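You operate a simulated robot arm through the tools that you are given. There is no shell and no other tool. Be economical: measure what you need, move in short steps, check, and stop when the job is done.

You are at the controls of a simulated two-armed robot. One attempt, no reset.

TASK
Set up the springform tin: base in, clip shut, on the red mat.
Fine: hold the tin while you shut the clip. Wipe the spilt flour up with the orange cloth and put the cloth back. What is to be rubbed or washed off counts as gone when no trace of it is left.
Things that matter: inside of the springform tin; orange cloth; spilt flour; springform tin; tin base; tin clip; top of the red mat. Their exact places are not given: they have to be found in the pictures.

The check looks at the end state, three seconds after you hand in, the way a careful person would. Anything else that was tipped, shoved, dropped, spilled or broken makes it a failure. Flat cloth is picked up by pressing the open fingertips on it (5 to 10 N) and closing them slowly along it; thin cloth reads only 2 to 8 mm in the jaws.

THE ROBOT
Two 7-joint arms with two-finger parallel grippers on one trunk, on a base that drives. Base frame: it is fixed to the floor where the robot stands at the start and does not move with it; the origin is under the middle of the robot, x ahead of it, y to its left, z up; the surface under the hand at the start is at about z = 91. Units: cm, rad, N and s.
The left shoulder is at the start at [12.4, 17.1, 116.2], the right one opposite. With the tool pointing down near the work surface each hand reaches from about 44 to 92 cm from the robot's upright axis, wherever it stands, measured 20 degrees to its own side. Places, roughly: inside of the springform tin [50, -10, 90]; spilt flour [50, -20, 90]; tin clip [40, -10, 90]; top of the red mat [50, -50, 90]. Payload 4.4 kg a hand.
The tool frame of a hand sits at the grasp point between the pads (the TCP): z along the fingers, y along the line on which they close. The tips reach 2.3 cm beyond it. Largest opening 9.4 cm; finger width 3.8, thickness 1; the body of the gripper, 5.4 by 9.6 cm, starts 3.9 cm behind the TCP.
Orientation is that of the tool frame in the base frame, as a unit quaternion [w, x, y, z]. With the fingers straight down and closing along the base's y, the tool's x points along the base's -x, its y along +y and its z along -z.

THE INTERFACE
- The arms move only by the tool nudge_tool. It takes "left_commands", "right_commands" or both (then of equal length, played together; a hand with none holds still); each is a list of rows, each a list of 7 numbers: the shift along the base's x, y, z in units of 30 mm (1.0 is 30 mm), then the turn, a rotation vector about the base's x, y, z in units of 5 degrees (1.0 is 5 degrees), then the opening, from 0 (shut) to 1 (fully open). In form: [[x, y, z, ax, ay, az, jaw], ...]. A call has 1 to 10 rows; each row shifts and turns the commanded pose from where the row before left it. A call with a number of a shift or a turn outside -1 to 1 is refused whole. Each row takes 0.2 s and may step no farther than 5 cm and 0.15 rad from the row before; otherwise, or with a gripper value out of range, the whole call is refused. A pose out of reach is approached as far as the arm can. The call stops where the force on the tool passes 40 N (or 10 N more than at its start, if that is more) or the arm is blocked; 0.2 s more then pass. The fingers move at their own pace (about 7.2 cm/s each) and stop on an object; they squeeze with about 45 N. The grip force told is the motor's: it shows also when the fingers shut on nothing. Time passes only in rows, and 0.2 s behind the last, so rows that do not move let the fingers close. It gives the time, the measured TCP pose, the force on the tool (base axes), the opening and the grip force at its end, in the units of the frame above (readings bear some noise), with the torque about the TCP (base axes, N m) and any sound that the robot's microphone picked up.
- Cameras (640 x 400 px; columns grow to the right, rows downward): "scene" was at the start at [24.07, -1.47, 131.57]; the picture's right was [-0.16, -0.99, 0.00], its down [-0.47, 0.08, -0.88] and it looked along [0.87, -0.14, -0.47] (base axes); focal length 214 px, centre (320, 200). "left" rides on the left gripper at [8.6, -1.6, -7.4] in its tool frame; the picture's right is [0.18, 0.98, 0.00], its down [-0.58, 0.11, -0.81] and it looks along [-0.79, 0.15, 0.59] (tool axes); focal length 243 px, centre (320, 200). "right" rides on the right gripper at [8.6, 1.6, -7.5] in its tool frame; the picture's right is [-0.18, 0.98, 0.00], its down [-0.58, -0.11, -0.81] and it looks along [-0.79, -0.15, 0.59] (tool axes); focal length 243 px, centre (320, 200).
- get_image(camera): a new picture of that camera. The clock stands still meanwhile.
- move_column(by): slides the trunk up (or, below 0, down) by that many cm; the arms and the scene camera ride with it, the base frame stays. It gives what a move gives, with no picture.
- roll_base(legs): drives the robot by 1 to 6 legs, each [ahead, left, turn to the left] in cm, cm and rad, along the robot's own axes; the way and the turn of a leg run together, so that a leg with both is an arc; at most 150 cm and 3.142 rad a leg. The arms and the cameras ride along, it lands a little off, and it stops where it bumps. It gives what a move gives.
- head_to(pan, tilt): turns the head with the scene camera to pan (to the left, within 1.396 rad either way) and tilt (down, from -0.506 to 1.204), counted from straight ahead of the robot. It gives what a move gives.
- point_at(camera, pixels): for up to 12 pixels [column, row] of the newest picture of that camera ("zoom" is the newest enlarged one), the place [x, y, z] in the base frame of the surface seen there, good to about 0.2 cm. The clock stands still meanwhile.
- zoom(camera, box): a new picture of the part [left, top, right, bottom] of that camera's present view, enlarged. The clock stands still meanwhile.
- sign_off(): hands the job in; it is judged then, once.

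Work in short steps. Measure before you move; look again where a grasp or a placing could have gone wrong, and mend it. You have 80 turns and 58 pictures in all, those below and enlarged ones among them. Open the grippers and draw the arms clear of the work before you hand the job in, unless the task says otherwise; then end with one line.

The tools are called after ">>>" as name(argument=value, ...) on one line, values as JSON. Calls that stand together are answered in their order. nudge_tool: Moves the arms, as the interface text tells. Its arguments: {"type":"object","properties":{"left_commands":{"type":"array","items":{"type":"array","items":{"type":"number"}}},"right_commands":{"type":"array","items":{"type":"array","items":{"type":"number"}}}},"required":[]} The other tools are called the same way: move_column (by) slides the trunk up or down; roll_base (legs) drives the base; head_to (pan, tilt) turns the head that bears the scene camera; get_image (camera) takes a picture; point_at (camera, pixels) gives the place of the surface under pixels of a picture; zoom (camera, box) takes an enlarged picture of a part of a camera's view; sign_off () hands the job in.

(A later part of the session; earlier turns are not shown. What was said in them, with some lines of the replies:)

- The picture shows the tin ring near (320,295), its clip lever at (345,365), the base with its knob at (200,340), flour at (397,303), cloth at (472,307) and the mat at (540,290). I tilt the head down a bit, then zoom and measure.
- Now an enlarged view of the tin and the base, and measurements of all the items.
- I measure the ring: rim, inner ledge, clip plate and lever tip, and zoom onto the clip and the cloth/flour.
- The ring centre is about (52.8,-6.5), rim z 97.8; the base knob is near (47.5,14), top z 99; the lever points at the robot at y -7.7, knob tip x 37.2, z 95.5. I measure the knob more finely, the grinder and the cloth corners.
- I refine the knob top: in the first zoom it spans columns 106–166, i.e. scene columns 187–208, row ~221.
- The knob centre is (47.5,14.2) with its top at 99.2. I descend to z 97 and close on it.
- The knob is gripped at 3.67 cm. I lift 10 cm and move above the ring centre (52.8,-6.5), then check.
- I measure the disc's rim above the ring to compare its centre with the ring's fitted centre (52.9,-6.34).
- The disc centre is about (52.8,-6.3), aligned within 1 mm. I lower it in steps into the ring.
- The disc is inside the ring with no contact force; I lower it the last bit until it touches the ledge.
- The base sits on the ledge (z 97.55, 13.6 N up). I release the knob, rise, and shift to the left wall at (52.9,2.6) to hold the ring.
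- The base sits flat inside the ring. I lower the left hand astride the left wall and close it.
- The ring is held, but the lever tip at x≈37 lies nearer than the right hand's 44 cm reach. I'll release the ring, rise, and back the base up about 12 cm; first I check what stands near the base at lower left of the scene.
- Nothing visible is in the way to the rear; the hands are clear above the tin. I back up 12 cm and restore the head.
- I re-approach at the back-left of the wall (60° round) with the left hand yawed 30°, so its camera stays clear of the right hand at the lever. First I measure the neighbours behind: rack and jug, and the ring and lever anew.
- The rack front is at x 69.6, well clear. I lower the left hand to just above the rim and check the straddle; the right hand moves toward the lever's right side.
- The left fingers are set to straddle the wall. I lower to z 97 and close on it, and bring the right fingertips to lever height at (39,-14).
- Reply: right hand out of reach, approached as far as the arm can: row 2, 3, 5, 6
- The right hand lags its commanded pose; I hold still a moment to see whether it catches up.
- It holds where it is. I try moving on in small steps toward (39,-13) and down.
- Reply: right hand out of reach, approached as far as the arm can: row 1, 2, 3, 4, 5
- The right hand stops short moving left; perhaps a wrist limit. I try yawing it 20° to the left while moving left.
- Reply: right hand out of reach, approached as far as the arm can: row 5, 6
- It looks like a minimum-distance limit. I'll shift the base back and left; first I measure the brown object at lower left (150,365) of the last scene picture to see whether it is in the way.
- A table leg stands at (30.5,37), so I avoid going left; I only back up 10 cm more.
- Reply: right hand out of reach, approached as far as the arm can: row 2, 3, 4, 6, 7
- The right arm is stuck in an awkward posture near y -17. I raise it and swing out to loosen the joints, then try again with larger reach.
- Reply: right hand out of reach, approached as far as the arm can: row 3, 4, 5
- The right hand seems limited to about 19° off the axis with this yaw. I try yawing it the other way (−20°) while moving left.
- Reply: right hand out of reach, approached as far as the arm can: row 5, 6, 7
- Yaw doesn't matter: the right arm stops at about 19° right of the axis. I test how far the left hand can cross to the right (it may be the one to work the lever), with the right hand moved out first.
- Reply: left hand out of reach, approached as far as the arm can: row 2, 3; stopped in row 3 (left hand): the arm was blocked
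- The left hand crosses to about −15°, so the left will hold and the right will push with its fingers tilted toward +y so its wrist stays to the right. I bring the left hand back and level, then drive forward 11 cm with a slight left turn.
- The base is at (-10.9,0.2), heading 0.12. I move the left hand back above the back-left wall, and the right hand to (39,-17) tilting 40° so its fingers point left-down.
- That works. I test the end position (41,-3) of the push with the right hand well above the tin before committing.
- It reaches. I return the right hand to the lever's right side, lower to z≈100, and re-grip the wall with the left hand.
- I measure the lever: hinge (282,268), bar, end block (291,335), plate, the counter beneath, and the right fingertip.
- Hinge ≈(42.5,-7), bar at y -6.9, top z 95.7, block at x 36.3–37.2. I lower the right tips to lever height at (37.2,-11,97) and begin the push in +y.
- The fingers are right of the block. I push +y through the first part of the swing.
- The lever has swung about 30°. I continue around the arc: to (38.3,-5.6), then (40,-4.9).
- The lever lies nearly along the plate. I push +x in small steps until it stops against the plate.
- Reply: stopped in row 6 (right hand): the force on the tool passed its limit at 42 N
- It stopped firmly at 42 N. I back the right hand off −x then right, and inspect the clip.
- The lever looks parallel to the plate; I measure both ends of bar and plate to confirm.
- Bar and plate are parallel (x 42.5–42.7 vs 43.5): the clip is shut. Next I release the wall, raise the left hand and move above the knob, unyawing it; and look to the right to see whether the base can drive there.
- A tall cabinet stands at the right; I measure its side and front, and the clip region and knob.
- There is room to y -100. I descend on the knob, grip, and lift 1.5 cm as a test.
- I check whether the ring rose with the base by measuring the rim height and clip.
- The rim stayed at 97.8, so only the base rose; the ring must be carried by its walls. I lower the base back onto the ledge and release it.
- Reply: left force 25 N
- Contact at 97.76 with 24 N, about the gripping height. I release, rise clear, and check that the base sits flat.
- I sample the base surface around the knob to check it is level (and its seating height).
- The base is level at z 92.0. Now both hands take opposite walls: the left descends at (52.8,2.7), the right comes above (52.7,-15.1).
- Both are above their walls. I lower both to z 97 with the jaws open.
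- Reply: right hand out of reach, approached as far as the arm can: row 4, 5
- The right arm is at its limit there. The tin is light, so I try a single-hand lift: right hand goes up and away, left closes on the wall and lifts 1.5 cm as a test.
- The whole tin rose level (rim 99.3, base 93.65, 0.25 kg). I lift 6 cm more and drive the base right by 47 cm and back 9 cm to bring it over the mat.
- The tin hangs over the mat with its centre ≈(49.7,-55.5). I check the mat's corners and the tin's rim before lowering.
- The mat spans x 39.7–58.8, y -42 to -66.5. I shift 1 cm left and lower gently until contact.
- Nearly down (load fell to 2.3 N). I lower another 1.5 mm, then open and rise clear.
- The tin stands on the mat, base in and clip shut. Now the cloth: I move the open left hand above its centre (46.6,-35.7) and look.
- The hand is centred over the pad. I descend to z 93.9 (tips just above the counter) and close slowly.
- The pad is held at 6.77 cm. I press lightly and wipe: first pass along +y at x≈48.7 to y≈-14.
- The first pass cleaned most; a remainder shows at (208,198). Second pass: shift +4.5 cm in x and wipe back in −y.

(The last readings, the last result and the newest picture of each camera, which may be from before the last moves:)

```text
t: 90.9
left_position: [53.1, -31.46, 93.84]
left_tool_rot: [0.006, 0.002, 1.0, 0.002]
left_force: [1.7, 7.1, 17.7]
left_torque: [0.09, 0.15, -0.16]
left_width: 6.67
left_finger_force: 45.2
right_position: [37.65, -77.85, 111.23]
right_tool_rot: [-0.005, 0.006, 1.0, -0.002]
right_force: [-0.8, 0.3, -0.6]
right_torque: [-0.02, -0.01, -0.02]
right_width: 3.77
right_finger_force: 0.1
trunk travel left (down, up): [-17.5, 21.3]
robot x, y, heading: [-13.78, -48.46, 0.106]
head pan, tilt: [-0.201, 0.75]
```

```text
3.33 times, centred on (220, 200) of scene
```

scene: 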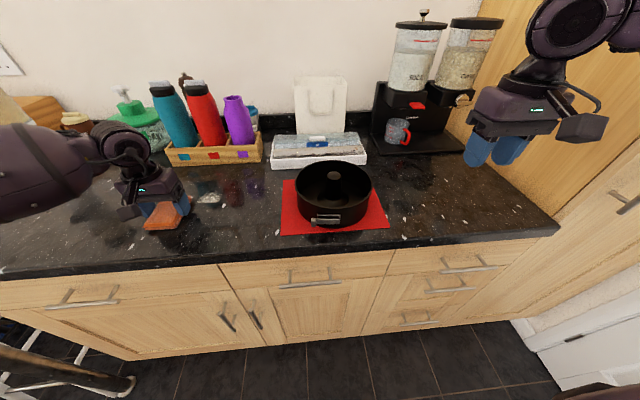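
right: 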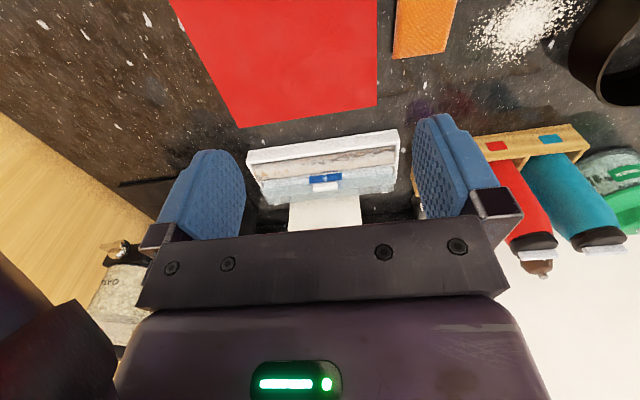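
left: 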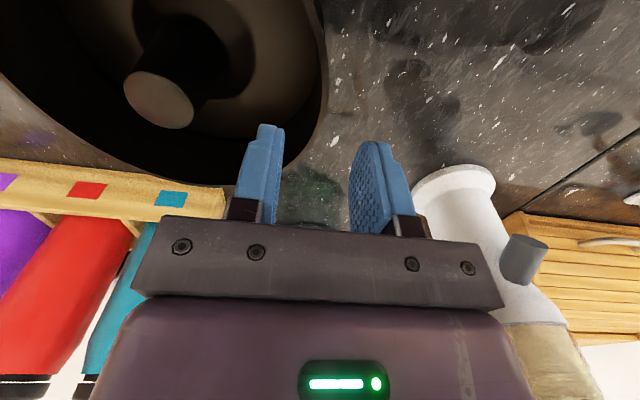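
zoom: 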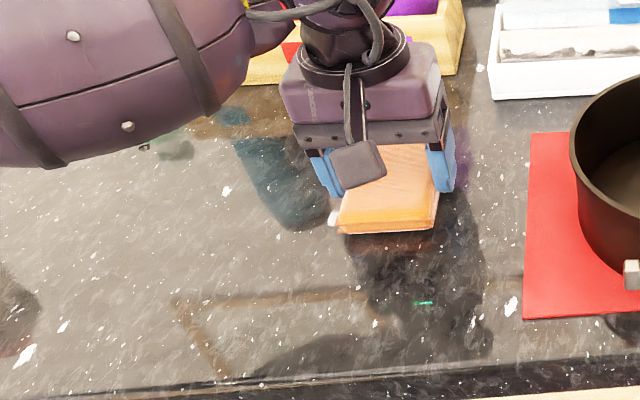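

Nearly clean; there's a white speck at (333,218) just left of the cloth. I move the pad to its home place without letting go and look closely at the counter.

>>> nudge_tool(left_commands=[[-0.7, -0.4, 0, 0, 0, 0, 0.3], [-0.7, -0.5, 0, 0, 0, 0, 0.3], [-0.65, -0.55, 0, 0, 0, 0, 0.3], [0, 0, 0, 0, 0, 0, 0.3]])

>>> zoom(camera="scene", box=[170, 160, 270, 235])

```text
t: 91.9
left_position: [47.07, -35.84, 93.77]
left_tool_rot: [0.006, 0.002, 1.0, 0.003]
left_force: [9.1, 7.5, 30.0]
left_torque: [0.17, -0.22, -0.03]
left_width: 6.69
left_finger_force: 45.3
right_position: [37.73, -77.97, 111.27]
right_tool_rot: [-0.004, 0.006, 1.0, -0.002]
right_force: [-0.4, -0.2, 0.1]
right_torque: [-0.03, 0.01, 0.0]
right_width: 3.75
right_finger_force: 0.1
trunk travel left (down, up): [-17.5, 21.3]
robot x, y, heading: [-13.69, -48.25, 0.115]
head pan, tilt: [-0.201, 0.75]
```

```text
5.33 times, centred on (220, 198) of scene
```

zoom: 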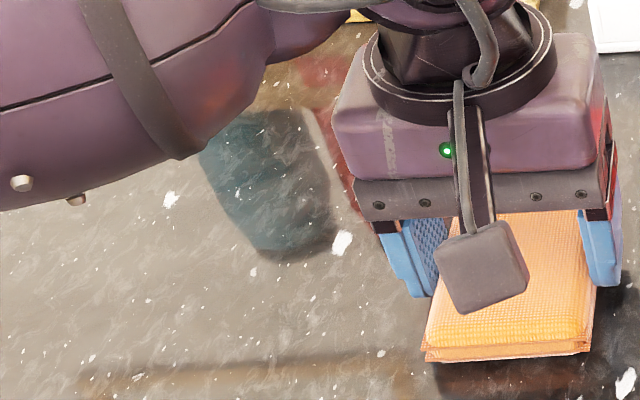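

Those white spots look like the counter's own flecks. I let go of the cloth, rise, and swing the left arm clear to inspect the whole area.

>>> nudge_tool(left_commands=[[0, 0, 0.04, 0, 0, 0, 0.3], [0, 0, 0, 0, 0, 0, 0.8], [0, 0, 0, 0, 0, 0, 1], [0, 0, 0, 0, 0, 0, 1], [0, 0, 0.5, 0, 0, 0, 1], [0, 0, 1, 0, 0, 0, 1], [0, 0, 1, 0, 0, 0, 1], [0, 0, 1, 0, 0, 0, 1], [-0.5, 0, 1, 0, 0, 0, 1], [-1, 0, 1, 0, 0, 0, 1]])

>>> nudge_tool(left_commands=[[-0.5, 1, 1, 0, 0, 0, 1], [-0.5, 1, 1, 0, 0, 0, 1], [-0.5, 1, 1, 0, 0, 0, 1], [0, 1, 0.5, 0, 0, 0, 1], [0, 1, 0, 0, 0, 0, 1], [0, 0, 0, 0, 0, 0, 1]])

>>> zoom(camera="scene", box=[130, 140, 310, 260])

```text
t: 94.1
left_position: [42.2, -35.78, 110.43]
left_tool_rot: [0.005, 0.002, 1.0, 0.004]
left_force: [-0.4, -0.1, 0.2]
left_torque: [-0.02, -0.02, 0.01]
left_width: 9.41
left_finger_force: 0.1
right_position: [37.63, -77.91, 111.24]
right_tool_rot: [-0.004, 0.005, 1.0, -0.001]
right_force: [-0.3, 0.1, 0.0]
right_torque: [-0.01, 0.0, 0.0]
right_width: 3.74
right_finger_force: 0.1
trunk travel left (down, up): [-17.5, 21.3]
robot x, y, heading: [-14.03, -48.87, 0.107]
head pan, tilt: [-0.201, 0.75]
```

```text
t: 95.5
left_position: [37.88, -21.0, 120.7]
left_tool_rot: [0.004, 0.002, 1.0, 0.004]
left_force: [0.0, 0.5, 0.3]
left_torque: [0.01, -0.02, -0.03]
left_width: 9.43
left_finger_force: 0.1
right_position: [37.64, -77.97, 111.2]
right_tool_rot: [-0.005, 0.006, 1.0, -0.001]
right_force: [-0.4, -0.2, 0.2]
right_torque: [0.05, -0.01, 0.01]
right_width: 3.75
right_finger_force: 0.0
trunk travel left (down, up): [-17.5, 21.3]
robot x, y, heading: [-13.64, -48.57, 0.105]
head pan, tilt: [-0.201, 0.75]
```

```text
3.33 times, centred on (220, 200) of scene
```

zoom: 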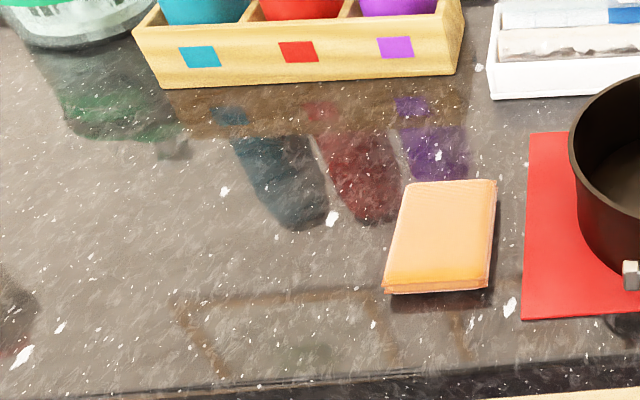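

The area looks clean. I check that the spot at (333,218) lay inside the wiped strip and that the cloth is at its old place.

>>> point_at(camera="zoom", pixels=[[333, 218], [225, 190], [408, 184], [496, 182], [386, 290], [488, 287], [440, 235], [395, 235], [492, 235]])

>>> zoom(camera="scene", box=[170, 165, 270, 225])

```text
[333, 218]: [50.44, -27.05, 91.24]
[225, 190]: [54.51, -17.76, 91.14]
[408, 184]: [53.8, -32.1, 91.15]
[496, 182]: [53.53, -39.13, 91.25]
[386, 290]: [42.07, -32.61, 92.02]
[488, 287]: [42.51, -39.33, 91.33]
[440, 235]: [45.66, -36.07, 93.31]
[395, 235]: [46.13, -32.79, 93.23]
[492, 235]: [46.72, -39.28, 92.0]
```

```text
6.40 times, centred on (220, 195) of scene
```

zoom: 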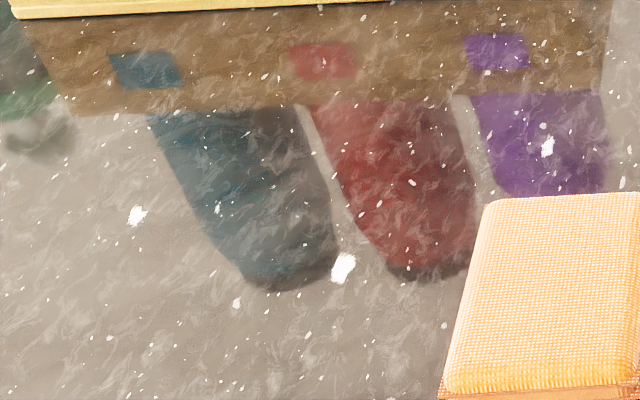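

The two spots at (50.4,-27) and (54.5,-17.8) were already visible as flecks before wiping, so the flour is gone; the cloth is back at its place. I open the right gripper, draw the hands back, and take a last look.

>>> nudge_tool(left_commands=[[-0.5, 0, 0, 0, 0, 0, 1], [-0.5, 0, 0, 0, 0, 0, 1], [0, 0, 0, 0, 0, 0, 1]], right_commands=[[-0.3, 0, 0.7, 0, 0, 0, 1], [-0.3, 0, 0.7, 0, 0, 0, 1], [0, 0, 0, 0, 0, 0, 1]])

>>> get_image(camera="scene")

>>> zoom(camera="scene", box=[260, 140, 400, 250])

>>> point_at(camera="zoom", pixels=[[215, 345], [250, 340], [290, 340], [320, 335], [250, 315], [310, 312], [240, 220], [390, 220], [300, 190]])

```text
t: 96.3
left_position: [34.99, -20.83, 120.74]
left_tool_rot: [0.003, 0.002, 1.0, 0.002]
left_force: [0.1, 0.7, 0.4]
left_torque: [-0.03, -0.01, 0.0]
left_width: 9.38
left_finger_force: 0.2
right_position: [35.98, -77.85, 115.11]
right_tool_rot: [-0.006, 0.006, 1.0, -0.002]
right_force: [-0.9, -0.2, -0.2]
right_torque: [-0.01, 0.01, 0.01]
right_width: 9.4
right_finger_force: 0.0
trunk travel left (down, up): [-17.5, 21.3]
robot x, y, heading: [-13.66, -48.49, 0.101]
head pan, tilt: [-0.201, 0.75]
```

```text
16 pictures are left
```

scene: 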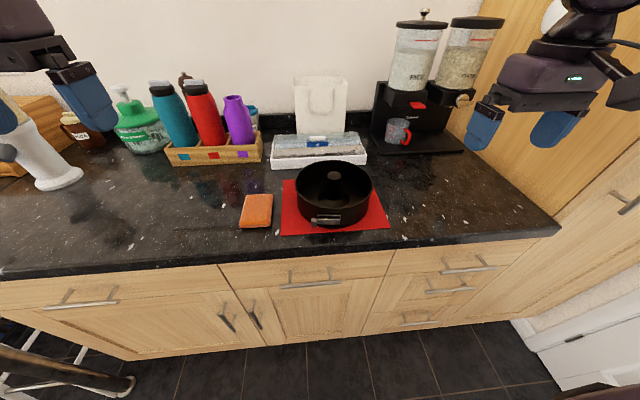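

```text
3.64 times, centred on (330, 195) of scene
```

zoom: 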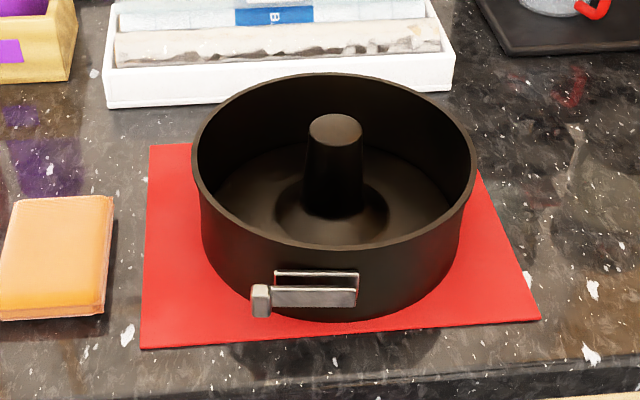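

```text
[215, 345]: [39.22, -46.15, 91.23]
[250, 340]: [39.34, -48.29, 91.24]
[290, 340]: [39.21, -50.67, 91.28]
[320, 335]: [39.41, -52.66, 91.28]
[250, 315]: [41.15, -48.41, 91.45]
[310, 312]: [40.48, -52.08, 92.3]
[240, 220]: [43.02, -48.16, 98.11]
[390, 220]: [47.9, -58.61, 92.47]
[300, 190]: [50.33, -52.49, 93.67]
```

The tin is level on the mat with its base in and the lever flat against the plate. The cloth is in place, the flour is gone and both hands are open and clear, so I hand in.

>>> sign_off()

```text
The job is handed in.
```

The springform tin is on the red mat with its base in and the clip shut. The flour is wiped up, the orange cloth is back in its place, and both hands are open and clear.
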